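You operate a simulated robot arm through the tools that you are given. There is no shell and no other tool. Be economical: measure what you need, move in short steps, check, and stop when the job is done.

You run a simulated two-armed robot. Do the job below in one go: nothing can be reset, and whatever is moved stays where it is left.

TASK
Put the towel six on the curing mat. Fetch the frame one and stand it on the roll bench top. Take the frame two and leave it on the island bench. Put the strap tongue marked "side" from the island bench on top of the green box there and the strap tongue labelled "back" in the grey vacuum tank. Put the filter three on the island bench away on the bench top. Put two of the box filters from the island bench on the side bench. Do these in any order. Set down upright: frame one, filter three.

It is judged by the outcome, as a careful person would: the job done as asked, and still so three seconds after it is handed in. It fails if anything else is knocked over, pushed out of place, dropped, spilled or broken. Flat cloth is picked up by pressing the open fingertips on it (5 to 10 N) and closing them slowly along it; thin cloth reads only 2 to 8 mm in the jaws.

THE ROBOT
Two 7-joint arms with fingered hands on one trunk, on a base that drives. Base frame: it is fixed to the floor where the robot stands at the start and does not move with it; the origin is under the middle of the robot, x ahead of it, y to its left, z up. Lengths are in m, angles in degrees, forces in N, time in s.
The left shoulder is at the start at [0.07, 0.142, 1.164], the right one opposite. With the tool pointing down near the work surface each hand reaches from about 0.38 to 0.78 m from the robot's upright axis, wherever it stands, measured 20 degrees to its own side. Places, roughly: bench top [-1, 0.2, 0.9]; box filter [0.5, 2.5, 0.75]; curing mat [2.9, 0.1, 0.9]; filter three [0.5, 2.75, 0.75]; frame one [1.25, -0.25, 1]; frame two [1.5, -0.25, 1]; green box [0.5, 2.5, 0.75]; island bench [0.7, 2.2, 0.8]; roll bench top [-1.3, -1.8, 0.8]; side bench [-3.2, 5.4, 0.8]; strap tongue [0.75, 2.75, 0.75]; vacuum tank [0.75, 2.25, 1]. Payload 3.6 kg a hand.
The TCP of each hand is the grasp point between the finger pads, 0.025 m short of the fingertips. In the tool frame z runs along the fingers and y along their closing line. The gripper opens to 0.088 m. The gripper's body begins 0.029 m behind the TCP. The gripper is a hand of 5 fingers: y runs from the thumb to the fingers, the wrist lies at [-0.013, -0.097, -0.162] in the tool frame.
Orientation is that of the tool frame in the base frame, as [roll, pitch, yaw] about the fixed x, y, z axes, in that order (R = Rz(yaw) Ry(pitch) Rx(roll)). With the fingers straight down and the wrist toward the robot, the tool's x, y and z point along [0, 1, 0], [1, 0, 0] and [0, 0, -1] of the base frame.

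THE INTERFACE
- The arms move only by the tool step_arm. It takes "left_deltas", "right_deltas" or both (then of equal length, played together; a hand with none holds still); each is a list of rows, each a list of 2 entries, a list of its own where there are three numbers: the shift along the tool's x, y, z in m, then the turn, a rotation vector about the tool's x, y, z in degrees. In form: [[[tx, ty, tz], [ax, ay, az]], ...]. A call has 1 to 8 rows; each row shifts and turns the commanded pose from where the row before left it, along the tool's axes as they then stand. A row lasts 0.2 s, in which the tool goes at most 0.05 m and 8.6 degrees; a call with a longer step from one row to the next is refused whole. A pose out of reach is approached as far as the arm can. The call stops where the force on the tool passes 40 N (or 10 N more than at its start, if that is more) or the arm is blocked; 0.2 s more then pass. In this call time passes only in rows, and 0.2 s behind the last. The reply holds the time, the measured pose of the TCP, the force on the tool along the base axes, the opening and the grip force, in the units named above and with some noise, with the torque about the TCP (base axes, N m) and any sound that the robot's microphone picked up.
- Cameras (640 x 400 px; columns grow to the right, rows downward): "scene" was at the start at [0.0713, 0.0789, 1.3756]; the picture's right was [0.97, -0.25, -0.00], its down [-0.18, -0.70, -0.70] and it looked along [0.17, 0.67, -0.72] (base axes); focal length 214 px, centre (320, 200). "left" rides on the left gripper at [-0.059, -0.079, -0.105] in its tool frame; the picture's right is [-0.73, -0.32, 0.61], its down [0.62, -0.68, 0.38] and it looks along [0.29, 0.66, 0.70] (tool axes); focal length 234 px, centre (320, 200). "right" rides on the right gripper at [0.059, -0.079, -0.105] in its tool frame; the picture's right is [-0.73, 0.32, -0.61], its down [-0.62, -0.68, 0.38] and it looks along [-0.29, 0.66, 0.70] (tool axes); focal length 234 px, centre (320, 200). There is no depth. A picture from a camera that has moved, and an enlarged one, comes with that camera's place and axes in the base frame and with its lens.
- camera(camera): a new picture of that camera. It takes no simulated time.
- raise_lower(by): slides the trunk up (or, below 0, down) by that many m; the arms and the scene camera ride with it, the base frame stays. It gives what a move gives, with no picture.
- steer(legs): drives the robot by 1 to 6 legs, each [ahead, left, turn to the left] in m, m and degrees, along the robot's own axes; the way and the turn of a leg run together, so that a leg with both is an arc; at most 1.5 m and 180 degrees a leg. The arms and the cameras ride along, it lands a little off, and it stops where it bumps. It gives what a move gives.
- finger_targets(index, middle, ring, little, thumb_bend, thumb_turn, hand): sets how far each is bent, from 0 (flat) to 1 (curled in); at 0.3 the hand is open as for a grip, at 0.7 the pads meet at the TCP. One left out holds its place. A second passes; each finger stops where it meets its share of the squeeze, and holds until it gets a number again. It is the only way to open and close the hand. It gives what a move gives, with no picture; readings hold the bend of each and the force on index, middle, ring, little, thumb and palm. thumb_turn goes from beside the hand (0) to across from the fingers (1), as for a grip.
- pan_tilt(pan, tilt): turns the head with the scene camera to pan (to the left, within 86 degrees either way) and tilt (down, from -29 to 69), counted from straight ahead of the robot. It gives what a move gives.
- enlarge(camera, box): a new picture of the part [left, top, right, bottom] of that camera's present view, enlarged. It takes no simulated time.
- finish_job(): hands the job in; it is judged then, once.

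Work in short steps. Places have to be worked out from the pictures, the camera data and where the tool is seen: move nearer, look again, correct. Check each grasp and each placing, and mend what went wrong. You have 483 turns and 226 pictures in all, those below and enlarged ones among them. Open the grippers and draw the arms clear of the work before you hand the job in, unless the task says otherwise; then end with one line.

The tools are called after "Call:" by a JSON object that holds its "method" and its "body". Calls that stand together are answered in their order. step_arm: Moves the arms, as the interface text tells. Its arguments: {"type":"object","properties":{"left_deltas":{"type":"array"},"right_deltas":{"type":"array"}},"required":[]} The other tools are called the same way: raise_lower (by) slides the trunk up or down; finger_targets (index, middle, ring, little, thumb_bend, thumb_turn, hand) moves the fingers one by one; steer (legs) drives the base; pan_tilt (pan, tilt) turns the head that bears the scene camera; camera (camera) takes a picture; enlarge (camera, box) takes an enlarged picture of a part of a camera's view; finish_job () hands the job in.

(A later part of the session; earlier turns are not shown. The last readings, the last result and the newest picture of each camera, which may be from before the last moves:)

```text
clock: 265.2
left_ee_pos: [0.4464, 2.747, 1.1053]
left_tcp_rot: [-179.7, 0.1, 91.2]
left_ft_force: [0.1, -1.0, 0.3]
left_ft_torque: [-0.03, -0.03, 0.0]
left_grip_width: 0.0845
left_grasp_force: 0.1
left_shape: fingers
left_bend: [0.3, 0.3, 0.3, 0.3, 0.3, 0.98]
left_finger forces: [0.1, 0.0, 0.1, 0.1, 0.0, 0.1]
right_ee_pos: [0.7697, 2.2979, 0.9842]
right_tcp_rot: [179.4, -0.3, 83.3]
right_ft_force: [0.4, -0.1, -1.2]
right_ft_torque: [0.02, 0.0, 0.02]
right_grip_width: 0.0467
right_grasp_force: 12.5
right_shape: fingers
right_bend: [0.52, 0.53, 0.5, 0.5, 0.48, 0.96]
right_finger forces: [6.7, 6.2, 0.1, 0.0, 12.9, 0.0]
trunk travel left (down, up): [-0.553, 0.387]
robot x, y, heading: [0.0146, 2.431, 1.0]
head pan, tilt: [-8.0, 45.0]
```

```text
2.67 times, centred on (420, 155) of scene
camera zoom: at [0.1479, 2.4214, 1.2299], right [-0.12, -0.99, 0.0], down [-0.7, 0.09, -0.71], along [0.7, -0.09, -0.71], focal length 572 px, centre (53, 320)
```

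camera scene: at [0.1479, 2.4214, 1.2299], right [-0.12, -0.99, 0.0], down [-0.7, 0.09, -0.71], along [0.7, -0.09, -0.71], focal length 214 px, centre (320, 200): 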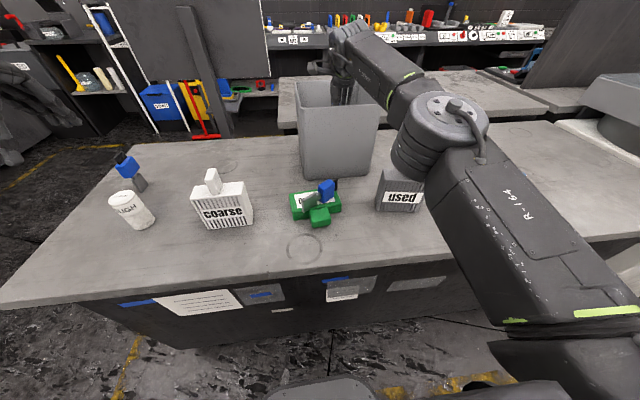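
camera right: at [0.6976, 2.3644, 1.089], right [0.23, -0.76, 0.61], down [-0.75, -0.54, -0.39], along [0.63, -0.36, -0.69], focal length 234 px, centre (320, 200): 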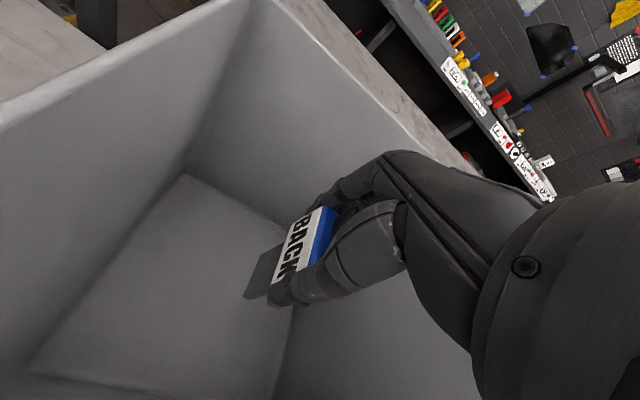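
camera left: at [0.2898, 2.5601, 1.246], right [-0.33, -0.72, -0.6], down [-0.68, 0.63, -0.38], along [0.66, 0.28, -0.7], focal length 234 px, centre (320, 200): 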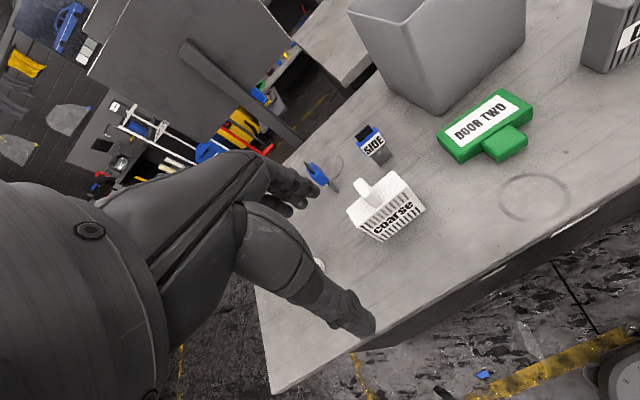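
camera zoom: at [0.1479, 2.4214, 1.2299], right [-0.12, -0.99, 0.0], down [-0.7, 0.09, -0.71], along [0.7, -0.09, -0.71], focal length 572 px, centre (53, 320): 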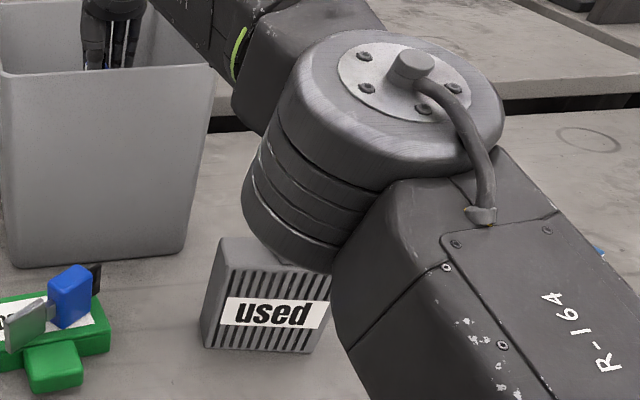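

The elbow is close above "used", so I go no lower; the strap is well inside the tank, a few cm above its floor. I release it here.

Call:
{"method": "finger_targets", "body": {"hand": "right", "index": 0.35, "middle": 0.35, "ring": 0.35, "little": 0.35, "thumb_bend": 0.35}}

Call:
{"method": "raise_lower", "body": {"by": 0.26}}

Call:
{"method": "camera", "body": {"camera": "right"}}

Call:
{"method": "camera", "body": {"camera": "scene"}}

```text
clock: 266.2
left_ee_pos: [0.4469, 2.7479, 1.105]
left_tcp_rot: [-179.7, 0.1, 91.1]
left_ft_force: [0.1, 0.4, 0.1]
left_ft_torque: [0.02, 0.02, 0.03]
left_grip_width: 0.0845
left_grasp_force: 0.0
left_shape: fingers
left_bend: [0.3, 0.3, 0.3, 0.3, 0.3, 0.98]
left_finger forces: [0.0, 0.0, 0.1, 0.0, 0.1, 0.1]
right_ee_pos: [0.7703, 2.299, 0.9847]
right_tcp_rot: [179.4, -0.2, 83.3]
right_ft_force: [0.2, 0.1, 0.2]
right_ft_torque: [0.02, 0.03, 0.01]
right_grip_width: 0.0738
right_grasp_force: 0.0
right_shape: fingers
right_bend: [0.35, 0.35, 0.35, 0.35, 0.35, 0.97]
right_finger forces: [0.0, 0.0, 0.0, 0.1, 0.0, 0.0]
trunk travel left (down, up): [-0.553, 0.387]
robot x, y, heading: [0.0191, 2.429, 1.3]
head pan, tilt: [-8.0, 45.0]
```

```text
clock: 268.9
left_ee_pos: [0.4462, 2.7466, 1.3647]
left_tcp_rot: [-179.7, 0.0, 91.1]
left_ft_force: [1.0, -0.1, -0.1]
left_ft_torque: [-0.01, 0.01, 0.0]
left_grip_width: 0.0848
left_grasp_force: 0.1
left_shape: fingers
left_bend: [0.3, 0.3, 0.3, 0.3, 0.3, 0.98]
left_finger forces: [0.0, 0.0, 0.1, 0.1, 0.0, 0.0]
right_ee_pos: [0.7697, 2.2974, 1.2437]
right_tcp_rot: [179.4, -0.2, 83.3]
right_ft_force: [-0.3, -0.1, -0.3]
right_ft_torque: [-0.02, -0.01, -0.01]
right_grip_width: 0.074
right_grasp_force: 0.1
right_shape: fingers
right_bend: [0.35, 0.35, 0.35, 0.35, 0.35, 0.97]
right_finger forces: [0.0, 0.1, 0.0, 0.1, 0.1, 0.0]
trunk travel left (down, up): [-0.813, 0.127]
robot x, y, heading: [0.0146, 2.4288, 1.2]
head pan, tilt: [-8.0, 45.0]
```

```text
91 pictures are left
camera right: at [0.6978, 2.3645, 1.3489], right [0.23, -0.76, 0.61], down [-0.75, -0.54, -0.39], along [0.63, -0.36, -0.69], focal length 234 px, centre (320, 200)
```

right: 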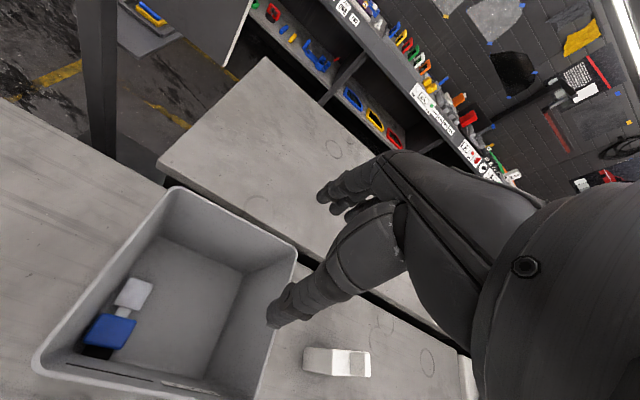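

```text
90 pictures are left
camera scene: at [0.1481, 2.4215, 1.4898], right [-0.12, -0.99, 0.0], down [-0.7, 0.09, -0.71], along [0.7, -0.09, -0.71], focal length 214 px, centre (320, 200)
```

scene: 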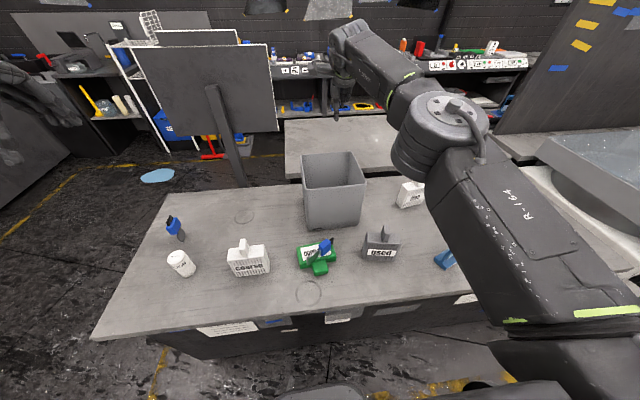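

BACK lies in the tank. I withdraw the right hand and centre myself between "coarse" and "used".

Call:
{"method": "step_arm", "body": {"right_deltas": [[[0, -0.047, 0], [0, 0, -7]], [[0, -0.047, 0], [0, 0, 0]], [[0, -0.047, 0], [0, 0, 0]], [[0, -0.047, 0], [0, 0, 0]], [[0, -0.047, 0], [0, 0, 0]], [[-0.03, -0.035, 0], [0, 0, 0]], [[-0.03, 0, 0], [0, 0, 0]]]}}

Call:
{"method": "steer", "body": {"legs": [[-0.05, -0.06, -1]]}}

Call:
{"method": "pan_tilt", "body": {"pan": 0, "tilt": 45}}

Call:
{"method": "enlarge", "body": {"camera": "scene", "box": [210, 150, 430, 290]}}

Call:
{"method": "camera", "body": {"camera": "left"}}

Call:
{"method": "camera", "body": {"camera": "right"}}

```text
clock: 270.5
left_ee_pos: [0.446, 2.7438, 1.3665]
left_tcp_rot: [-179.7, -0.1, 91.2]
left_ft_force: [1.0, 0.3, 0.2]
left_ft_torque: [-0.01, 0.03, -0.02]
left_grip_width: 0.0844
left_grasp_force: 0.0
left_shape: fingers
left_bend: [0.3, 0.3, 0.3, 0.3, 0.3, 0.97]
left_finger forces: [0.1, 0.0, 0.1, 0.1, 0.0, 0.1]
right_ee_pos: [0.4997, 2.2397, 1.2431]
right_tcp_rot: [179.4, -0.3, 90.2]
right_ft_force: [0.3, 0.0, -0.6]
right_ft_torque: [-0.02, -0.02, -0.01]
right_grip_width: 0.0738
right_grasp_force: 0.0
right_shape: fingers
right_bend: [0.35, 0.35, 0.35, 0.35, 0.35, 0.97]
right_finger forces: [0.0, 0.0, 0.0, 0.1, 0.0, 0.0]
trunk travel left (down, up): [-0.813, 0.127]
robot x, y, heading: [0.0181, 2.4293, 1.3]
head pan, tilt: [-8.0, 45.0]
```

```text
clock: 271.5
left_ee_pos: [0.4068, 2.686, 1.3628]
left_tcp_rot: [-179.6, 0.4, 90.1]
left_ft_force: [0.7, 0.1, -0.7]
left_ft_torque: [-0.03, -0.03, -0.02]
left_grip_width: 0.0844
left_grasp_force: 0.0
left_shape: fingers
left_bend: [0.3, 0.3, 0.3, 0.3, 0.3, 0.98]
left_finger forces: [0.0, 0.1, 0.0, 0.0, 0.0, 0.1]
right_ee_pos: [0.4515, 2.1799, 1.2422]
right_tcp_rot: [179.5, 0.0, 89.4]
right_ft_force: [-0.4, -0.7, 0.3]
right_ft_torque: [0.0, 0.01, 0.04]
right_grip_width: 0.074
right_grasp_force: 0.0
right_shape: fingers
right_bend: [0.35, 0.35, 0.35, 0.35, 0.35, 0.97]
right_finger forces: [0.1, 0.0, 0.0, 0.0, 0.0, 0.0]
trunk travel left (down, up): [-0.813, 0.127]
robot x, y, heading: [-0.0274, 2.3695, 0.1]
head pan, tilt: [-8.0, 45.0]
```

```text
clock: 272.2
left_ee_pos: [0.4019, 2.6812, 1.365]
left_tcp_rot: [-179.7, 0.1, 90.1]
left_ft_force: [0.9, 0.0, -0.1]
left_ft_torque: [0.01, 0.02, -0.01]
left_grip_width: 0.0845
left_grasp_force: 0.2
left_shape: fingers
left_bend: [0.3, 0.3, 0.3, 0.3, 0.3, 0.98]
left_finger forces: [0.1, 0.0, 0.0, 0.0, 0.0, 0.1]
right_ee_pos: [0.4475, 2.1743, 1.2415]
right_tcp_rot: [179.4, -0.2, 89.3]
right_ft_force: [0.1, -0.9, -1.1]
right_ft_torque: [0.01, 0.0, 0.02]
right_grip_width: 0.074
right_grasp_force: 0.1
right_shape: fingers
right_bend: [0.35, 0.35, 0.35, 0.35, 0.35, 0.97]
right_finger forces: [0.0, 0.0, 0.0, 0.0, 0.0, 0.0]
trunk travel left (down, up): [-0.813, 0.127]
robot x, y, heading: [-0.0329, 2.3699, 0.2]
head pan, tilt: [0.0, 45.0]
```

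```text
2.86 times, centred on (320, 220) of scene
camera zoom: at [0.1001, 2.3716, 1.4899], right [0.0, -1.0, 0.0], down [-0.71, 0.0, -0.71], along [0.71, 0.0, -0.71], focal length 613 px, centre (320, 143)
```

zoom: 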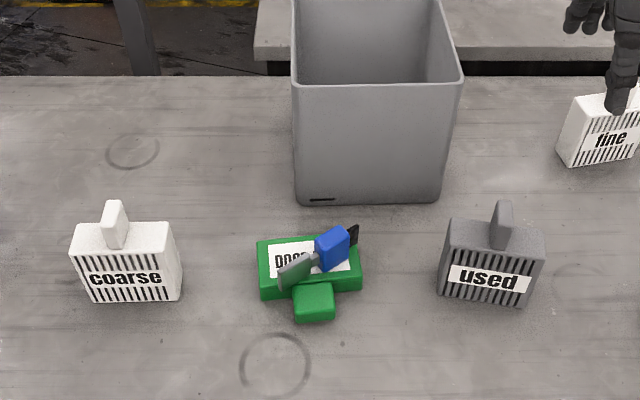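

```text
88 pictures are left
camera left: at [0.3243, 2.6213, 1.4704], right [-0.32, -0.73, -0.6], down [-0.68, 0.62, -0.38], along [0.65, 0.29, -0.7], focal length 234 px, centre (320, 200)
```

left: 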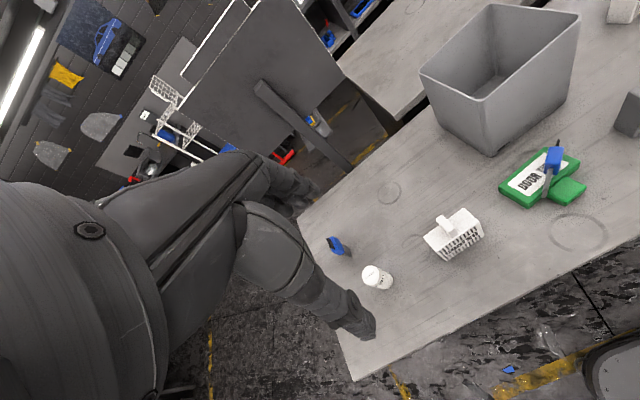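

```text
87 pictures are left
camera right: at [0.369, 2.2338, 1.347], right [0.31, -0.73, 0.61], down [-0.68, -0.61, -0.39], along [0.66, -0.3, -0.69], focal length 234 px, centre (320, 200)
```

right: 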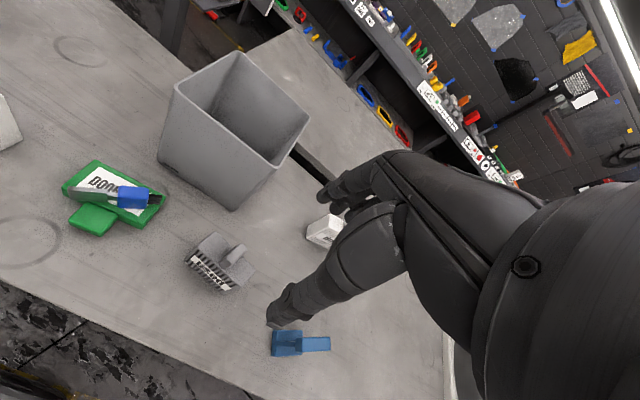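

Handles: coarse at (0.549, 2.607), used at (0.55, 2.155), tops ≈0.925. I bring both hands above them.

Call:
{"method": "step_arm", "body": {"left_deltas": [[[-0.015, 0.029, 0.024], [0, 0, 0]], [[-0.015, 0.029, 0.024], [0, 0, 0]], [[-0.015, 0.029, 0.024], [0, 0, 0]], [[-0.015, 0.03, 0.024], [0, 0, 0]], [[-0.014, 0.03, 0.024], [0, 0, 0]]], "right_deltas": [[[-0.004, 0.02, 0], [0, 0, 0]], [[-0.004, 0.02, 0], [0, 0, 0]], [[-0.004, 0.02, 0], [0, 0, 0]], [[-0.004, 0.02, 0], [0, 0, 0]], [[-0.003, 0.02, 0], [0, 0, 0]]]}}

Call:
{"method": "raise_lower", "body": {"by": -0.2}}

Call:
{"method": "camera", "body": {"camera": "left"}}

Call:
{"method": "camera", "body": {"camera": "right"}}

Call:
{"method": "camera", "body": {"camera": "scene"}}

```text
clock: 273.4
left_ee_pos: [0.5536, 2.6082, 1.2424]
left_tcp_rot: [-179.6, 0.1, 90.0]
left_ft_force: [0.2, 0.1, -0.5]
left_ft_torque: [-0.02, 0.01, -0.02]
left_grip_width: 0.0847
left_grasp_force: 0.1
left_shape: fingers
left_bend: [0.3, 0.3, 0.3, 0.3, 0.3, 0.98]
left_finger forces: [0.0, 0.0, 0.0, 0.0, 0.1, 0.0]
right_ee_pos: [0.5494, 2.1549, 1.2396]
right_tcp_rot: [179.6, -0.2, 89.3]
right_ft_force: [0.3, 0.7, 0.3]
right_ft_torque: [-0.01, 0.05, -0.01]
right_grip_width: 0.074
right_grasp_force: 0.0
right_shape: fingers
right_bend: [0.35, 0.35, 0.35, 0.35, 0.35, 0.97]
right_finger forces: [0.2, 0.0, 0.1, 0.1, 0.0, 0.1]
trunk travel left (down, up): [-0.813, 0.127]
robot x, y, heading: [-0.0284, 2.3676, 0.4]
head pan, tilt: [0.0, 45.0]
```

```text
clock: 275.6
left_ee_pos: [0.549, 2.6086, 1.0432]
left_tcp_rot: [-179.7, 0.1, 90.1]
left_ft_force: [0.0, 0.4, -0.5]
left_ft_torque: [0.02, -0.01, -0.01]
left_grip_width: 0.0844
left_grasp_force: 0.1
left_shape: fingers
left_bend: [0.3, 0.3, 0.3, 0.3, 0.3, 0.98]
left_finger forces: [0.0, 0.0, 0.0, 0.0, 0.0, 0.1]
right_ee_pos: [0.5458, 2.1563, 1.0429]
right_tcp_rot: [179.4, -0.3, 89.3]
right_ft_force: [0.4, 0.6, 0.3]
right_ft_torque: [-0.03, -0.01, -0.01]
right_grip_width: 0.0741
right_grasp_force: 0.1
right_shape: fingers
right_bend: [0.35, 0.35, 0.35, 0.35, 0.35, 0.97]
right_finger forces: [0.1, 0.0, 0.0, 0.1, 0.0, 0.1]
trunk travel left (down, up): [-0.613, 0.327]
robot x, y, heading: [-0.0299, 2.3691, 0.0]
head pan, tilt: [0.0, 45.0]
```

```text
86 pictures are left
camera left: at [0.471, 2.5498, 1.1481], right [-0.32, -0.73, -0.6], down [-0.68, 0.62, -0.38], along [0.65, 0.29, -0.7], focal length 234 px, centre (320, 200)
```

left: 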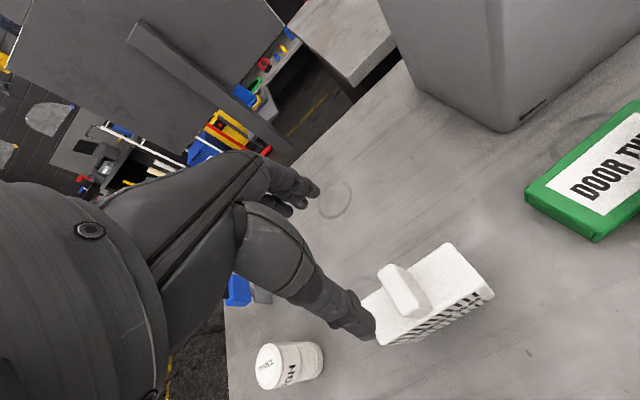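

```text
85 pictures are left
camera right: at [0.467, 2.2138, 1.1465], right [0.31, -0.73, 0.61], down [-0.68, -0.61, -0.39], along [0.66, -0.3, -0.69], focal length 234 px, centre (320, 200)
```

right: 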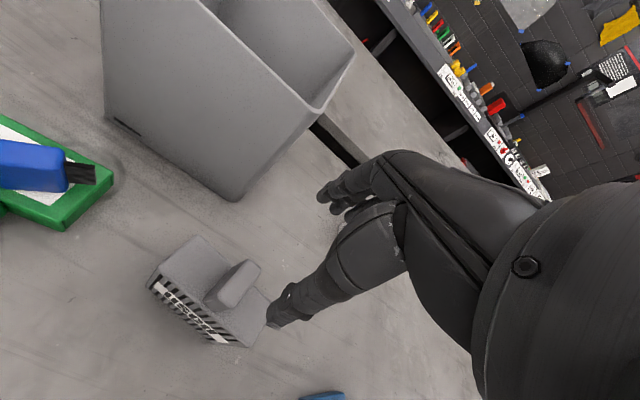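

```text
84 pictures are left
camera scene: at [0.1002, 2.3714, 1.2899], right [0.0, -1.0, 0.0], down [-0.71, 0.0, -0.71], along [0.71, 0.0, -0.71], focal length 214 px, centre (320, 200)
```

scene: 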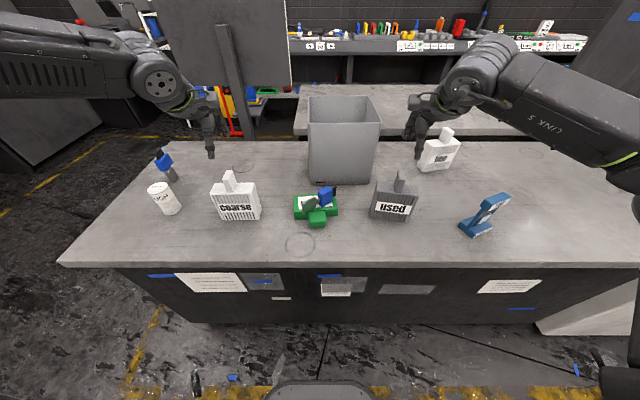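

Both hands are aligned with the handles. I descend with the arms to z≈0.915.

Call:
{"method": "step_arm", "body": {"left_deltas": [[[0, 0, 0.035], [0, 0, 0]], [[0, -0.003, 0.035], [0, 0, 0]], [[0, 0, 0.03], [0, 0, 0]], [[0, 0, 0.025], [0, 0, 0]]], "right_deltas": [[[0.003, 0, 0.035], [0, 0, 0]], [[0, 0, 0.035], [0, 0, 0]], [[0, 0, 0.03], [0, 0, 0]], [[0, 0, 0.025], [0, 0, 0]]]}}

Call:
{"method": "camera", "body": {"camera": "left"}}

Call:
{"method": "camera", "body": {"camera": "right"}}

Call:
{"method": "camera", "body": {"camera": "scene"}}

```text
clock: 276.6
left_ee_pos: [0.5469, 2.6084, 0.9158]
left_tcp_rot: [-179.7, 0.1, 90.2]
left_ft_force: [0.3, 1.3, 1.7]
left_ft_torque: [-0.05, 0.0, -0.02]
left_grip_width: 0.0849
left_grasp_force: 1.4
left_shape: fingers
left_bend: [0.3, 0.3, 0.3, 0.3, 0.3, 0.98]
left_finger forces: [1.2, 0.0, 0.1, 0.1, 1.3, 0.1]
right_ee_pos: [0.5479, 2.159, 0.9169]
right_tcp_rot: [179.4, -0.2, 89.4]
right_ft_force: [-0.3, 0.0, 0.0]
right_ft_torque: [0.01, -0.02, -0.01]
right_grip_width: 0.0745
right_grasp_force: 0.3
right_shape: fingers
right_bend: [0.35, 0.35, 0.35, 0.35, 0.35, 0.97]
right_finger forces: [0.2, 0.1, 0.0, 0.0, 0.1, 0.0]
trunk travel left (down, up): [-0.613, 0.327]
robot x, y, heading: [-0.0329, 2.3706, 0.1]
head pan, tilt: [0.0, 45.0]
```

```text
83 pictures are left
camera left: at [0.4693, 2.5489, 1.0215], right [-0.32, -0.73, -0.6], down [-0.68, 0.62, -0.38], along [0.65, 0.29, -0.7], focal length 234 px, centre (320, 200)
```

left: 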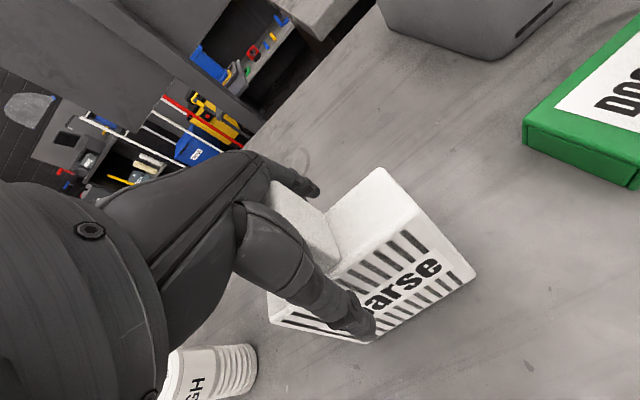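

```text
82 pictures are left
camera right: at [0.4692, 2.2176, 1.0211], right [0.31, -0.73, 0.61], down [-0.68, -0.61, -0.39], along [0.66, -0.3, -0.69], focal length 234 px, centre (320, 200)
```

right: 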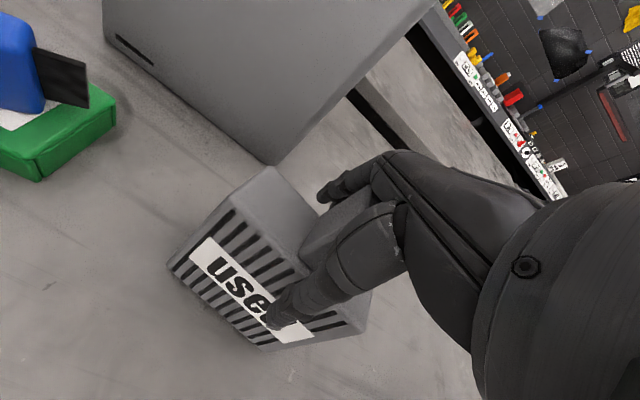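

```text
81 pictures are left
camera scene: at [0.1007, 2.3712, 1.2899], right [0.0, -1.0, 0.0], down [-0.71, 0.0, -0.71], along [0.71, 0.0, -0.71], focal length 214 px, centre (320, 200)
```

scene: 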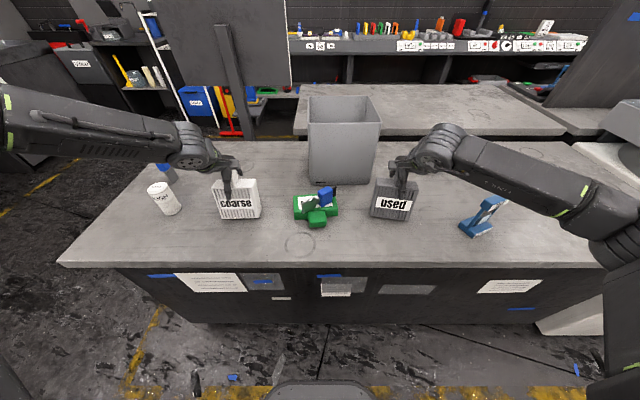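

The handles run the body's depth; thumb and fingers straddle the bodies. I close both hands.

Call:
{"method": "finger_targets", "body": {"hand": "left", "index": 0.55, "middle": 0.55, "ring": 0.55, "little": 0.55, "thumb_bend": 0.52}}

Call:
{"method": "finger_targets", "body": {"hand": "right", "index": 0.55, "middle": 0.55, "ring": 0.55, "little": 0.55, "thumb_bend": 0.52}}

Call:
{"method": "camera", "body": {"camera": "right"}}

```text
clock: 277.6
left_ee_pos: [0.5471, 2.6082, 0.9156]
left_tcp_rot: [-179.6, 0.2, 90.2]
left_ft_force: [0.1, 0.9, 1.5]
left_ft_torque: [-0.03, 0.03, 0.02]
left_grip_width: 0.0475
left_grasp_force: 18.4
left_shape: fingers
left_bend: [0.49, 0.55, 0.55, 0.55, 0.48, 0.97]
left_finger forces: [18.7, 0.0, 0.0, 0.0, 18.1, 0.0]
right_ee_pos: [0.5481, 2.1596, 0.9169]
right_tcp_rot: [179.5, -0.2, 89.3]
right_ft_force: [-0.4, -0.8, -0.2]
right_ft_torque: [0.01, -0.02, -0.02]
right_grip_width: 0.0745
right_grasp_force: 0.2
right_shape: fingers
right_bend: [0.35, 0.35, 0.35, 0.35, 0.35, 0.97]
right_finger forces: [0.1, 0.0, 0.1, 0.0, 0.1, 0.0]
trunk travel left (down, up): [-0.613, 0.327]
robot x, y, heading: [-0.0361, 2.3724, -0.0]
head pan, tilt: [0.0, 45.0]
```

```text
clock: 278.6
left_ee_pos: [0.548, 2.6087, 0.9173]
left_tcp_rot: [-179.8, 0.1, 90.1]
left_ft_force: [-0.3, -0.5, 1.1]
left_ft_torque: [-0.03, -0.02, -0.02]
left_grip_width: 0.0473
left_grasp_force: 18.5
left_shape: fingers
left_bend: [0.49, 0.55, 0.55, 0.55, 0.48, 0.97]
left_finger forces: [18.7, 0.0, 0.0, 0.0, 18.1, 0.0]
right_ee_pos: [0.5478, 2.159, 0.9185]
right_tcp_rot: [179.3, -0.2, 89.3]
right_ft_force: [0.1, 0.3, 0.1]
right_ft_torque: [-0.04, -0.04, 0.01]
right_grip_width: 0.0435
right_grasp_force: 3.6
right_shape: fingers
right_bend: [0.51, 0.54, 0.55, 0.55, 0.48, 0.97]
right_finger forces: [4.0, 0.3, 0.0, 0.0, 2.7, 0.1]
trunk travel left (down, up): [-0.613, 0.327]
robot x, y, heading: [-0.0321, 2.3705, 0.2]
head pan, tilt: [0.0, 45.0]
```

```text
80 pictures are left
camera right: at [0.4687, 2.2178, 1.0216], right [0.31, -0.73, 0.61], down [-0.68, -0.61, -0.39], along [0.66, -0.3, -0.69], focal length 234 px, centre (320, 200)
```

right: 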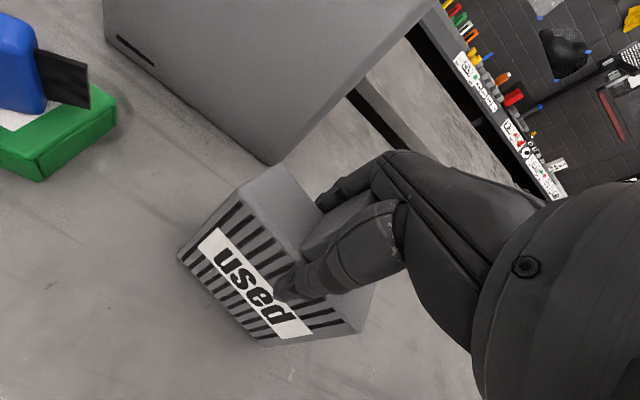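

They hold the handles. I tighten and lift 6 cm by trunk.

Call:
{"method": "finger_targets", "body": {"hand": "right", "index": 0.66, "middle": 0.6, "ring": 0.57, "little": 0.57, "thumb_bend": 0.58}}

Call:
{"method": "finger_targets", "body": {"hand": "left", "index": 0.6, "middle": 0.57, "thumb_bend": 0.54}}

Call:
{"method": "raise_lower", "body": {"by": 0.06}}

Call:
{"method": "camera", "body": {"camera": "scene"}}

```text
clock: 279.6
left_ee_pos: [0.5473, 2.6084, 0.9157]
left_tcp_rot: [-179.7, 0.0, 90.1]
left_ft_force: [0.1, 0.5, 1.3]
left_ft_torque: [-0.03, 0.01, -0.01]
left_grip_width: 0.0476
left_grasp_force: 18.5
left_shape: fingers
left_bend: [0.49, 0.55, 0.55, 0.55, 0.48, 0.97]
left_finger forces: [18.7, 0.0, 0.1, 0.0, 18.1, 0.0]
right_ee_pos: [0.5468, 2.159, 0.9169]
right_tcp_rot: [179.3, -0.2, 89.4]
right_ft_force: [1.0, -0.1, -0.4]
right_ft_torque: [-0.05, -0.05, 0.03]
right_grip_width: 0.0411
right_grasp_force: 9.2
right_shape: fingers
right_bend: [0.54, 0.58, 0.56, 0.56, 0.48, 0.97]
right_finger forces: [8.9, 1.5, 0.0, 0.0, 8.2, 0.1]
trunk travel left (down, up): [-0.613, 0.327]
robot x, y, heading: [-0.0376, 2.3715, 0.2]
head pan, tilt: [0.0, 45.0]
```

```text
clock: 280.6
left_ee_pos: [0.548, 2.6086, 0.9166]
left_tcp_rot: [-179.7, 0.2, 90.1]
left_ft_force: [-0.2, 1.1, 1.0]
left_ft_torque: [-0.03, 0.03, -0.02]
left_grip_width: 0.0433
left_grasp_force: 23.5
left_shape: fingers
left_bend: [0.52, 0.56, 0.55, 0.55, 0.49, 0.97]
left_finger forces: [23.5, 0.0, 0.0, 0.0, 23.1, 0.0]
right_ee_pos: [0.5469, 2.1593, 0.9172]
right_tcp_rot: [179.4, -0.1, 89.3]
right_ft_force: [0.0, -0.4, -1.0]
right_ft_torque: [-0.04, -0.05, 0.04]
right_grip_width: 0.0412
right_grasp_force: 9.4
right_shape: fingers
right_bend: [0.54, 0.58, 0.56, 0.56, 0.48, 0.97]
right_finger forces: [8.9, 1.5, 0.1, 0.1, 8.1, 0.0]
trunk travel left (down, up): [-0.613, 0.327]
robot x, y, heading: [-0.034, 2.3706, 0.2]
head pan, tilt: [0.0, 45.0]
```

```text
clock: 281.6
left_ee_pos: [0.5484, 2.6076, 0.9774]
left_tcp_rot: [-179.8, 0.1, 90.1]
left_ft_force: [-0.2, 0.5, -1.0]
left_ft_torque: [0.04, -0.01, 0.01]
left_grip_width: 0.0428
left_grasp_force: 22.2
left_shape: fingers
left_bend: [0.53, 0.56, 0.55, 0.55, 0.5, 0.97]
left_finger forces: [23.5, 0.0, 0.0, 0.1, 21.5, 0.1]
right_ee_pos: [0.5479, 2.1594, 0.9765]
right_tcp_rot: [179.4, -0.3, 89.3]
right_ft_force: [1.1, 0.4, -1.9]
right_ft_torque: [0.0, -0.01, 0.03]
right_grip_width: 0.0415
right_grasp_force: 9.0
right_shape: fingers
right_bend: [0.54, 0.58, 0.56, 0.56, 0.48, 0.97]
right_finger forces: [8.1, 1.3, 0.0, 0.0, 8.5, 0.0]
trunk travel left (down, up): [-0.673, 0.267]
robot x, y, heading: [-0.0326, 2.3708, 0.1]
head pan, tilt: [0.0, 45.0]
```

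```text
79 pictures are left
camera scene: at [0.1009, 2.3715, 1.3498], right [0.0, -1.0, 0.0], down [-0.71, 0.0, -0.71], along [0.71, 0.0, -0.71], focal length 214 px, centre (320, 200)
```

scene: 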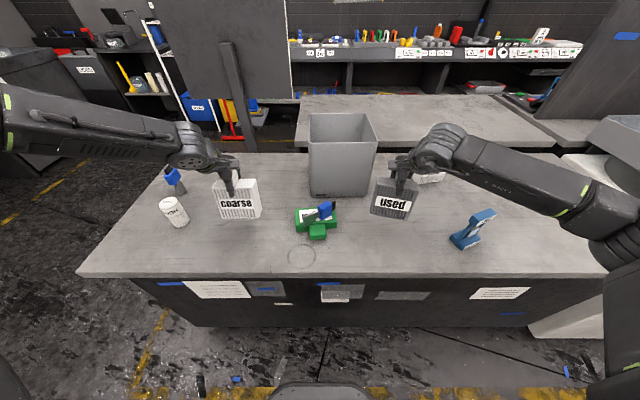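

Both are up. I firm the right grip, raise, and draw the arms in.

Call:
{"method": "finger_targets", "body": {"hand": "right", "index": 0.78, "middle": 0.7, "thumb_bend": 0.62}}

Call:
{"method": "raise_lower", "body": {"by": 0.15}}

Call:
{"method": "step_arm", "body": {"left_deltas": [[[0, -0.04, 0], [0, 0, 0]], [[0, -0.04, 0], [0, 0, 0]], [[0, -0.03, 0], [0, 0, 0]]], "right_deltas": [[[0, -0.04, 0], [0, 0, 0]], [[0, -0.04, 0], [0, 0, 0]], [[0, -0.03, 0], [0, 0, 0]]]}}

Call:
{"method": "pan_tilt", "body": {"pan": 80, "tilt": 15}}

Call:
{"method": "camera", "body": {"camera": "scene"}}

```text
clock: 282.6
left_ee_pos: [0.5485, 2.6099, 0.9757]
left_tcp_rot: [-179.7, 0.0, 90.2]
left_ft_force: [0.2, 0.9, -1.0]
left_ft_torque: [0.01, -0.01, 0.0]
left_grip_width: 0.043
left_grasp_force: 22.7
left_shape: fingers
left_bend: [0.53, 0.56, 0.55, 0.55, 0.5, 0.97]
left_finger forces: [23.5, 0.0, 0.0, 0.1, 21.5, 0.0]
right_ee_pos: [0.5475, 2.1591, 0.9767]
right_tcp_rot: [179.4, -0.2, 89.3]
right_ft_force: [0.4, -0.7, -1.2]
right_ft_torque: [-0.01, -0.03, 0.0]
right_grip_width: 0.0402
right_grasp_force: 15.4
right_shape: fingers
right_bend: [0.56, 0.63, 0.56, 0.56, 0.48, 0.96]
right_finger forces: [10.2, 5.2, 0.1, 0.0, 15.4, 0.0]
trunk travel left (down, up): [-0.673, 0.267]
robot x, y, heading: [-0.0346, 2.3719, 0.1]
head pan, tilt: [0.0, 45.0]
```

```text
clock: 284.4
left_ee_pos: [0.5479, 2.6085, 1.1267]
left_tcp_rot: [-179.7, 0.1, 90.2]
left_ft_force: [-0.1, 0.3, -1.9]
left_ft_torque: [-0.05, 0.02, 0.01]
left_grip_width: 0.043
left_grasp_force: 22.3
left_shape: fingers
left_bend: [0.53, 0.56, 0.55, 0.55, 0.5, 0.97]
left_finger forces: [23.5, 0.1, 0.1, 0.0, 21.4, 0.0]
right_ee_pos: [0.5472, 2.1583, 1.1266]
right_tcp_rot: [179.4, -0.2, 89.3]
right_ft_force: [-0.1, -0.5, -1.6]
right_ft_torque: [-0.04, -0.02, -0.05]
right_grip_width: 0.0404
right_grasp_force: 14.7
right_shape: fingers
right_bend: [0.56, 0.63, 0.56, 0.56, 0.48, 0.96]
right_finger forces: [10.2, 5.2, 0.1, 0.0, 15.4, 0.0]
trunk travel left (down, up): [-0.823, 0.117]
robot x, y, heading: [-0.0341, 2.371, 0.5]
head pan, tilt: [0.0, 45.0]
```

```text
clock: 285.1
left_ee_pos: [0.4343, 2.6077, 1.128]
left_tcp_rot: [-179.7, 0.1, 90.2]
left_ft_force: [-0.5, 0.4, -1.7]
left_ft_torque: [0.02, -0.03, -0.01]
left_grip_width: 0.0422
left_grasp_force: 21.6
left_shape: fingers
left_bend: [0.53, 0.56, 0.55, 0.55, 0.5, 0.97]
left_finger forces: [22.1, 0.1, 0.0, 0.0, 20.3, 0.0]
right_ee_pos: [0.4376, 2.1628, 1.1254]
right_tcp_rot: [179.4, -0.2, 89.3]
right_ft_force: [0.6, 0.0, -1.9]
right_ft_torque: [-0.04, -0.04, -0.04]
right_grip_width: 0.0405
right_grasp_force: 14.8
right_shape: fingers
right_bend: [0.56, 0.63, 0.56, 0.56, 0.48, 0.96]
right_finger forces: [10.1, 5.2, 0.0, 0.1, 15.4, 0.0]
trunk travel left (down, up): [-0.823, 0.117]
robot x, y, heading: [-0.0331, 2.3683, 0.1]
head pan, tilt: [0.0, 45.0]
```

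```text
clock: 286.7
left_ee_pos: [0.434, 2.6073, 1.1269]
left_tcp_rot: [-179.8, 0.1, 90.1]
left_ft_force: [0.4, -0.5, -2.0]
left_ft_torque: [0.02, 0.01, -0.02]
left_grip_width: 0.0424
left_grasp_force: 21.6
left_shape: fingers
left_bend: [0.53, 0.56, 0.55, 0.55, 0.5, 0.97]
left_finger forces: [22.1, 0.1, 0.0, 0.0, 20.4, 0.0]
right_ee_pos: [0.4387, 2.1618, 1.1247]
right_tcp_rot: [179.3, -0.2, 89.2]
right_ft_force: [0.0, 0.2, -1.2]
right_ft_torque: [-0.03, -0.04, -0.04]
right_grip_width: 0.0402
right_grasp_force: 15.2
right_shape: fingers
right_bend: [0.56, 0.63, 0.56, 0.56, 0.48, 0.96]
right_finger forces: [10.1, 5.1, 0.0, 0.0, 15.4, 0.1]
trunk travel left (down, up): [-0.823, 0.117]
robot x, y, heading: [-0.0332, 2.3695, 0.2]
head pan, tilt: [80.0, 15.0]
```

```text
78 pictures are left
camera scene: at [0.0356, 2.4633, 1.5466], right [0.98, -0.17, 0.0], down [-0.05, -0.26, -0.97], along [0.17, 0.95, -0.26], focal length 214 px, centre (320, 200)
```

scene: 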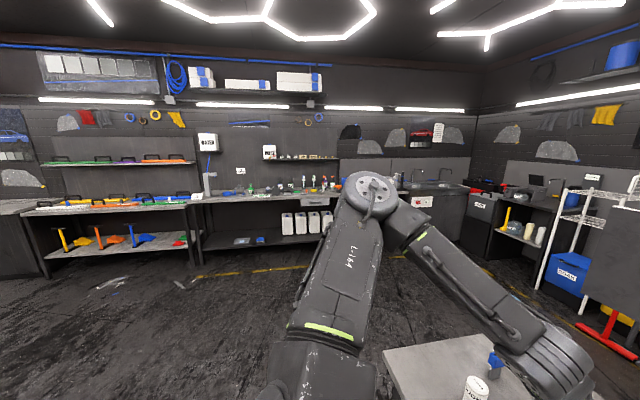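

I back off and turn left toward the side bench direction, then look.

Call:
{"method": "steer", "body": {"legs": [[-0.3, 0, 0], [0, 0, 135]]}}

Call:
{"method": "pan_tilt", "body": {"pan": 0, "tilt": 15}}

Call:
{"method": "camera", "body": {"camera": "scene"}}

```text
clock: 294.1
left_ee_pos: [-0.818, 2.5716, 1.1268]
left_tcp_rot: [-179.7, 0.2, -139.3]
left_ft_force: [0.4, -0.9, -1.1]
left_ft_torque: [0.0, 0.0, -0.02]
left_grip_width: 0.0412
left_grasp_force: 17.9
left_shape: fingers
left_bend: [0.54, 0.56, 0.55, 0.55, 0.5, 0.97]
left_finger forces: [19.0, 0.1, 0.0, 0.1, 17.1, 0.0]
right_ee_pos: [-0.4822, 2.8648, 1.1248]
right_tcp_rot: [179.4, -0.2, -140.1]
right_ft_force: [-0.2, -0.5, -1.5]
right_ft_torque: [0.01, 0.02, -0.04]
right_grip_width: 0.04
right_grasp_force: 13.9
right_shape: fingers
right_bend: [0.56, 0.63, 0.56, 0.56, 0.48, 0.96]
right_finger forces: [9.2, 5.0, 0.1, 0.0, 14.0, 0.0]
trunk travel left (down, up): [-0.823, 0.117]
robot x, y, heading: [-0.3336, 2.3717, 130.8]
head pan, tilt: [80.0, 15.0]
```

```text
clock: 295.7
left_ee_pos: [-0.8184, 2.5721, 1.1274]
left_tcp_rot: [-179.7, 0.1, -139.3]
left_ft_force: [-0.8, 0.8, -1.2]
left_ft_torque: [0.03, 0.02, -0.02]
left_grip_width: 0.0414
left_grasp_force: 18.3
left_shape: fingers
left_bend: [0.54, 0.56, 0.55, 0.55, 0.5, 0.97]
left_finger forces: [18.9, 0.0, 0.0, 0.0, 17.2, 0.0]
right_ee_pos: [-0.4814, 2.8634, 1.1252]
right_tcp_rot: [179.5, -0.2, -140.0]
right_ft_force: [0.4, 0.9, -1.6]
right_ft_torque: [0.02, 0.02, 0.02]
right_grip_width: 0.0398
right_grasp_force: 13.9
right_shape: fingers
right_bend: [0.56, 0.63, 0.56, 0.56, 0.48, 0.96]
right_finger forces: [9.2, 4.8, 0.0, 0.0, 13.9, 0.0]
trunk travel left (down, up): [-0.823, 0.117]
robot x, y, heading: [-0.3312, 2.3704, 130.9]
head pan, tilt: [0.0, 15.0]
```

```text
77 pictures are left
camera scene: at [-0.426, 2.4809, 1.5466], right [0.76, 0.65, 0.0], down [0.17, -0.2, -0.97], along [-0.63, 0.73, -0.26], focal length 214 px, centre (320, 200)
```

scene: 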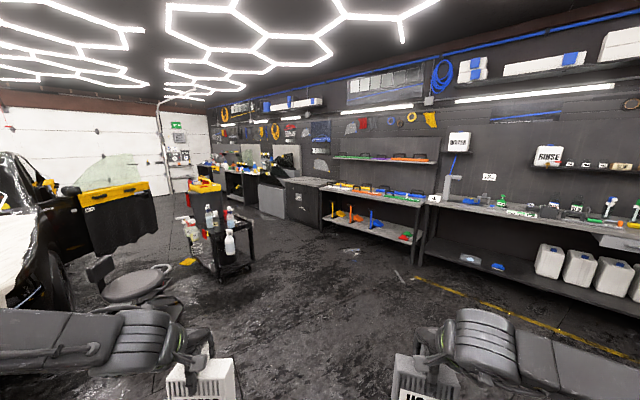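

The plain grey top between the brush shelf and the workbench is the side bench (front edge y≈5.25, x −3.9…−2.7). I drive towards it.

Call:
{"method": "steer", "body": {"legs": [[1.25, 0, 0], [1.2, 0, 0], [0, 0, -41]]}}

Call:
{"method": "pan_tilt", "body": {"pan": 35, "tilt": 22}}

Call:
{"method": "camera", "body": {"camera": "scene"}}

```text
clock: 309.3
left_ee_pos: [-2.0997, 4.6756, 1.126]
left_tcp_rot: [-179.8, 0.2, 178.2]
left_ft_force: [-0.5, -0.5, -2.0]
left_ft_torque: [0.0, -0.01, 0.05]
left_grip_width: 0.0414
left_grasp_force: 17.5
left_shape: fingers
left_bend: [0.54, 0.56, 0.55, 0.55, 0.5, 0.97]
left_finger forces: [18.3, 0.0, 0.0, 0.1, 16.2, 0.0]
right_ee_pos: [-1.654, 4.6648, 1.125]
right_tcp_rot: [179.3, -0.2, 177.4]
right_ft_force: [0.1, 0.2, -2.2]
right_ft_torque: [0.0, -0.01, -0.01]
right_grip_width: 0.0396
right_grasp_force: 13.5
right_shape: fingers
right_bend: [0.56, 0.63, 0.56, 0.56, 0.48, 0.96]
right_finger forces: [8.9, 4.9, 0.0, 0.1, 13.6, 0.1]
trunk travel left (down, up): [-0.823, 0.117]
robot x, y, heading: [-1.8797, 4.2027, 88.2]
head pan, tilt: [0.0, 15.0]
```

```text
clock: 310.3
left_ee_pos: [-2.0985, 4.677, 1.1276]
left_tcp_rot: [-179.7, 0.0, 178.3]
left_ft_force: [-1.3, 0.0, -1.8]
left_ft_torque: [0.0, 0.01, 0.01]
left_grip_width: 0.0413
left_grasp_force: 17.1
left_shape: fingers
left_bend: [0.54, 0.56, 0.55, 0.55, 0.5, 0.97]
left_finger forces: [18.3, 0.1, 0.0, 0.0, 16.3, 0.1]
right_ee_pos: [-1.6519, 4.6645, 1.1249]
right_tcp_rot: [179.4, -0.3, 177.5]
right_ft_force: [-0.8, -0.1, -1.4]
right_ft_torque: [0.03, -0.05, 0.03]
right_grip_width: 0.0395
right_grasp_force: 13.5
right_shape: fingers
right_bend: [0.56, 0.63, 0.56, 0.56, 0.48, 0.96]
right_finger forces: [9.0, 4.8, 0.1, 0.0, 13.5, 0.1]
trunk travel left (down, up): [-0.823, 0.117]
robot x, y, heading: [-1.8785, 4.1991, 87.8]
head pan, tilt: [35.0, 22.0]
```

```text
76 pictures are left
camera scene: at [-1.9246, 4.3294, 1.5353], right [0.84, 0.55, 0.0], down [0.2, -0.31, -0.93], along [-0.51, 0.78, -0.37], focal length 214 px, centre (320, 200)
```

scene: 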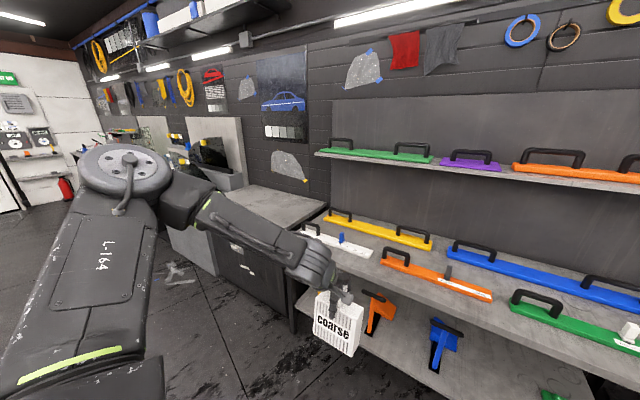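

Side bench top confirmed. I strafe left to it and look again.

Call:
{"method": "steer", "body": {"legs": [[0, 1.25, 2], [0.2, 0, 0]]}}

Call:
{"method": "pan_tilt", "body": {"pan": 0, "tilt": 35}}

Call:
{"method": "camera", "body": {"camera": "scene"}}

```text
clock: 317.8
left_ee_pos: [-3.3462, 4.9003, 1.1275]
left_tcp_rot: [-179.9, 0.2, 179.1]
left_ft_force: [0.0, -0.3, -1.1]
left_ft_torque: [0.02, 0.01, 0.0]
left_grip_width: 0.0411
left_grasp_force: 17.8
left_shape: fingers
left_bend: [0.54, 0.56, 0.55, 0.55, 0.5, 0.97]
left_finger forces: [18.3, 0.1, 0.1, 0.0, 16.5, 0.0]
right_ee_pos: [-2.9008, 4.8949, 1.1258]
right_tcp_rot: [179.3, -0.2, 178.4]
right_ft_force: [0.4, 0.6, -0.5]
right_ft_torque: [0.0, 0.01, 0.02]
right_grip_width: 0.0395
right_grasp_force: 14.2
right_shape: fingers
right_bend: [0.56, 0.63, 0.56, 0.56, 0.48, 0.96]
right_finger forces: [9.0, 4.8, 0.0, 0.0, 13.7, 0.0]
trunk travel left (down, up): [-0.823, 0.117]
robot x, y, heading: [-3.1158, 4.433, 89.1]
head pan, tilt: [35.0, 22.0]
```

```text
clock: 318.8
left_ee_pos: [-3.3466, 4.9021, 1.1275]
left_tcp_rot: [-179.7, 0.1, 179.2]
left_ft_force: [-0.9, 0.6, -1.3]
left_ft_torque: [0.0, 0.01, 0.0]
left_grip_width: 0.041
left_grasp_force: 17.7
left_shape: fingers
left_bend: [0.54, 0.56, 0.55, 0.55, 0.5, 0.97]
left_finger forces: [18.3, 0.0, 0.0, 0.0, 16.2, 0.0]
right_ee_pos: [-2.9006, 4.8982, 1.1252]
right_tcp_rot: [179.4, -0.3, 178.3]
right_ft_force: [-0.3, -0.2, -0.9]
right_ft_torque: [0.03, -0.04, -0.01]
right_grip_width: 0.0396
right_grasp_force: 13.7
right_shape: fingers
right_bend: [0.56, 0.63, 0.56, 0.56, 0.48, 0.96]
right_finger forces: [8.9, 4.8, 0.0, 0.1, 13.7, 0.0]
trunk travel left (down, up): [-0.823, 0.117]
robot x, y, heading: [-3.1163, 4.431, 89.1]
head pan, tilt: [0.0, 35.0]
```

```text
75 pictures are left
camera scene: at [-3.1143, 4.569, 1.5147], right [1.0, -0.01, 0.0], down [-0.01, -0.57, -0.82], along [0.01, 0.82, -0.57], focal length 214 px, centre (320, 200)
```

scene: 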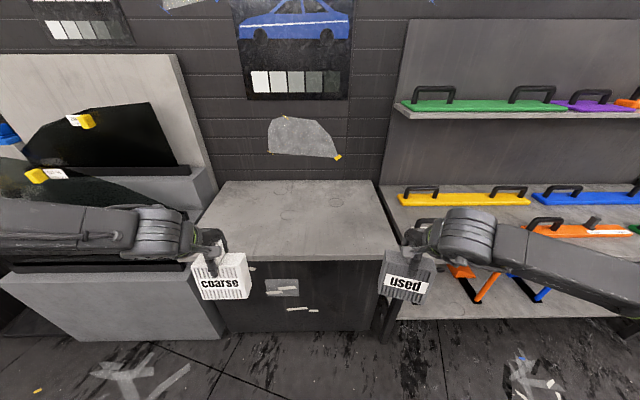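

The bench top is clear (x −3.6…−2.85, y 5.15–5.75). I shift left, come closer, and extend both arms over it.

Call:
{"method": "steer", "body": {"legs": [[0, 0.12, 0.8], [0.27, 0, 0]]}}

Call:
{"method": "step_arm", "body": {"left_deltas": [[[0, 0.045, 0], [0, 0, 0]], [[0, 0.045, 0], [0, 0, 0]], [[0, 0.045, 0.02], [0, 0, 0]], [[0, 0, 0.04], [0, 0, 0]]], "right_deltas": [[[0, 0.045, 0], [0, 0, 0]], [[0, 0.045, 0], [0, 0, 0]], [[0, 0.045, 0.02], [0, 0, 0]], [[0, 0, 0.04], [0, 0, 0]]]}}

Call:
{"method": "camera", "body": {"camera": "scene"}}

```text
clock: 321.6
left_ee_pos: [-3.4784, 5.1757, 1.1274]
left_tcp_rot: [-179.8, 0.1, -179.8]
left_ft_force: [0.6, 0.1, -0.2]
left_ft_torque: [0.0, -0.01, 0.01]
left_grip_width: 0.041
left_grasp_force: 17.4
left_shape: fingers
left_bend: [0.54, 0.56, 0.55, 0.55, 0.5, 0.97]
left_finger forces: [18.2, 0.1, 0.1, 0.1, 16.3, 0.1]
right_ee_pos: [-3.0326, 5.1794, 1.1247]
right_tcp_rot: [179.3, -0.2, 179.4]
right_ft_force: [-0.3, -0.2, -1.6]
right_ft_torque: [0.05, -0.01, -0.01]
right_grip_width: 0.0395
right_grasp_force: 14.1
right_shape: fingers
right_bend: [0.56, 0.63, 0.56, 0.56, 0.48, 0.96]
right_finger forces: [9.0, 4.7, 0.1, 0.0, 13.6, 0.0]
trunk travel left (down, up): [-0.823, 0.117]
robot x, y, heading: [-3.2398, 4.7099, 90.2]
head pan, tilt: [0.0, 35.0]
```

```text
clock: 322.6
left_ee_pos: [-3.4795, 5.3137, 1.0626]
left_tcp_rot: [-179.7, 0.0, -179.8]
left_ft_force: [0.4, 0.1, -0.3]
left_ft_torque: [0.02, -0.04, 0.02]
left_grip_width: 0.0406
left_grasp_force: 16.0
left_shape: fingers
left_bend: [0.54, 0.56, 0.55, 0.55, 0.5, 0.97]
left_finger forces: [16.5, 0.4, 0.0, 0.0, 15.3, 0.0]
right_ee_pos: [-3.0291, 5.3146, 1.0634]
right_tcp_rot: [179.5, -0.2, 179.5]
right_ft_force: [0.9, -0.3, -1.7]
right_ft_torque: [0.01, 0.01, -0.02]
right_grip_width: 0.0396
right_grasp_force: 14.0
right_shape: fingers
right_bend: [0.56, 0.63, 0.56, 0.56, 0.48, 0.96]
right_finger forces: [8.9, 4.9, 0.0, 0.1, 13.6, 0.0]
trunk travel left (down, up): [-0.823, 0.117]
robot x, y, heading: [-3.2405, 4.709, 90.3]
head pan, tilt: [0.0, 35.0]
```

```text
74 pictures are left
camera scene: at [-3.2391, 4.8496, 1.5146], right [1.0, 0.0, 0.0], down [0.0, -0.57, -0.82], along [0.0, 0.82, -0.57], focal length 214 px, centre (320, 200)
```

scene: 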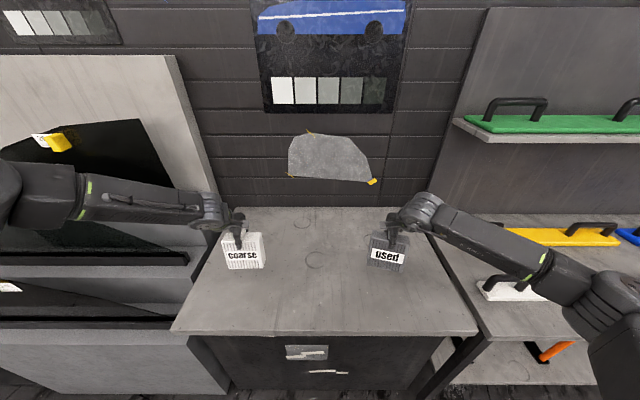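

Both are over the bench. I lower with the arms until contact.

Call:
{"method": "step_arm", "body": {"left_deltas": [[[0, 0, 0.04], [0, 0, 0]], [[0, 0, 0.035], [0, 0, 0]], [[0, 0, 0.015], [0, 0, 0]], [[0, 0, 0.01], [0, 0, 0]]], "right_deltas": [[[0, 0, 0.04], [0, 0, 0]], [[0, 0, 0.035], [0, 0, 0]], [[0, 0, 0.015], [0, 0, 0]], [[0, 0, 0.01], [0, 0, 0]]]}}

Call:
{"method": "enlarge", "body": {"camera": "scene", "box": [190, 180, 450, 340]}}

```text
clock: 323.6
left_ee_pos: [-3.4927, 5.2916, 0.9893]
left_tcp_rot: [-179.7, 0.2, -179.8]
left_ft_force: [0.3, -0.1, -1.5]
left_ft_torque: [0.02, -0.02, -0.01]
left_grip_width: 0.0407
left_grasp_force: 15.2
left_shape: fingers
left_bend: [0.54, 0.56, 0.55, 0.55, 0.5, 0.97]
left_finger forces: [15.8, 0.3, 0.0, 0.0, 14.6, 0.1]
left hand out of reach, approached as far as the arm can: row 2, 3, 4
right_ee_pos: [-3.0313, 5.3165, 0.9666]
right_tcp_rot: [179.4, -0.2, 179.5]
right_ft_force: [-1.4, -1.2, 4.7]
right_ft_torque: [-0.1, -0.13, -0.03]
right_grip_width: 0.0393
right_grasp_force: 14.9
right_shape: fingers
right_bend: [0.57, 0.63, 0.56, 0.56, 0.48, 0.96]
right_finger forces: [9.8, 4.8, 0.0, 0.0, 15.5, 0.1]
trunk travel left (down, up): [-0.823, 0.117]
robot x, y, heading: [-3.2373, 4.7109, 90.4]
head pan, tilt: [0.0, 35.0]
```

```text
2.46 times, centred on (320, 260) of scene
camera zoom: at [-3.2402, 4.8484, 1.5148], right [1.0, 0.0, 0.0], down [0.0, -0.57, -0.82], along [0.0, 0.82, -0.57], focal length 528 px, centre (320, 52)
```

zoom: 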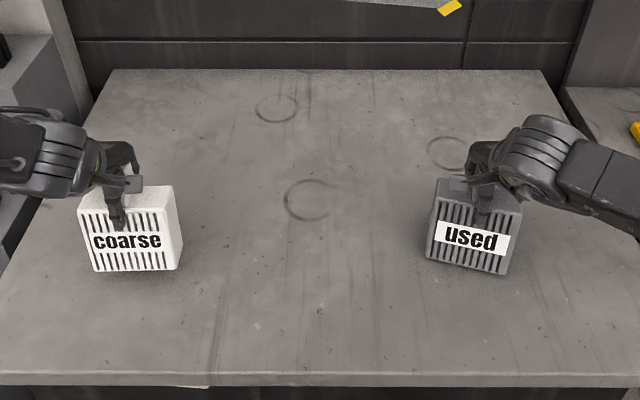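

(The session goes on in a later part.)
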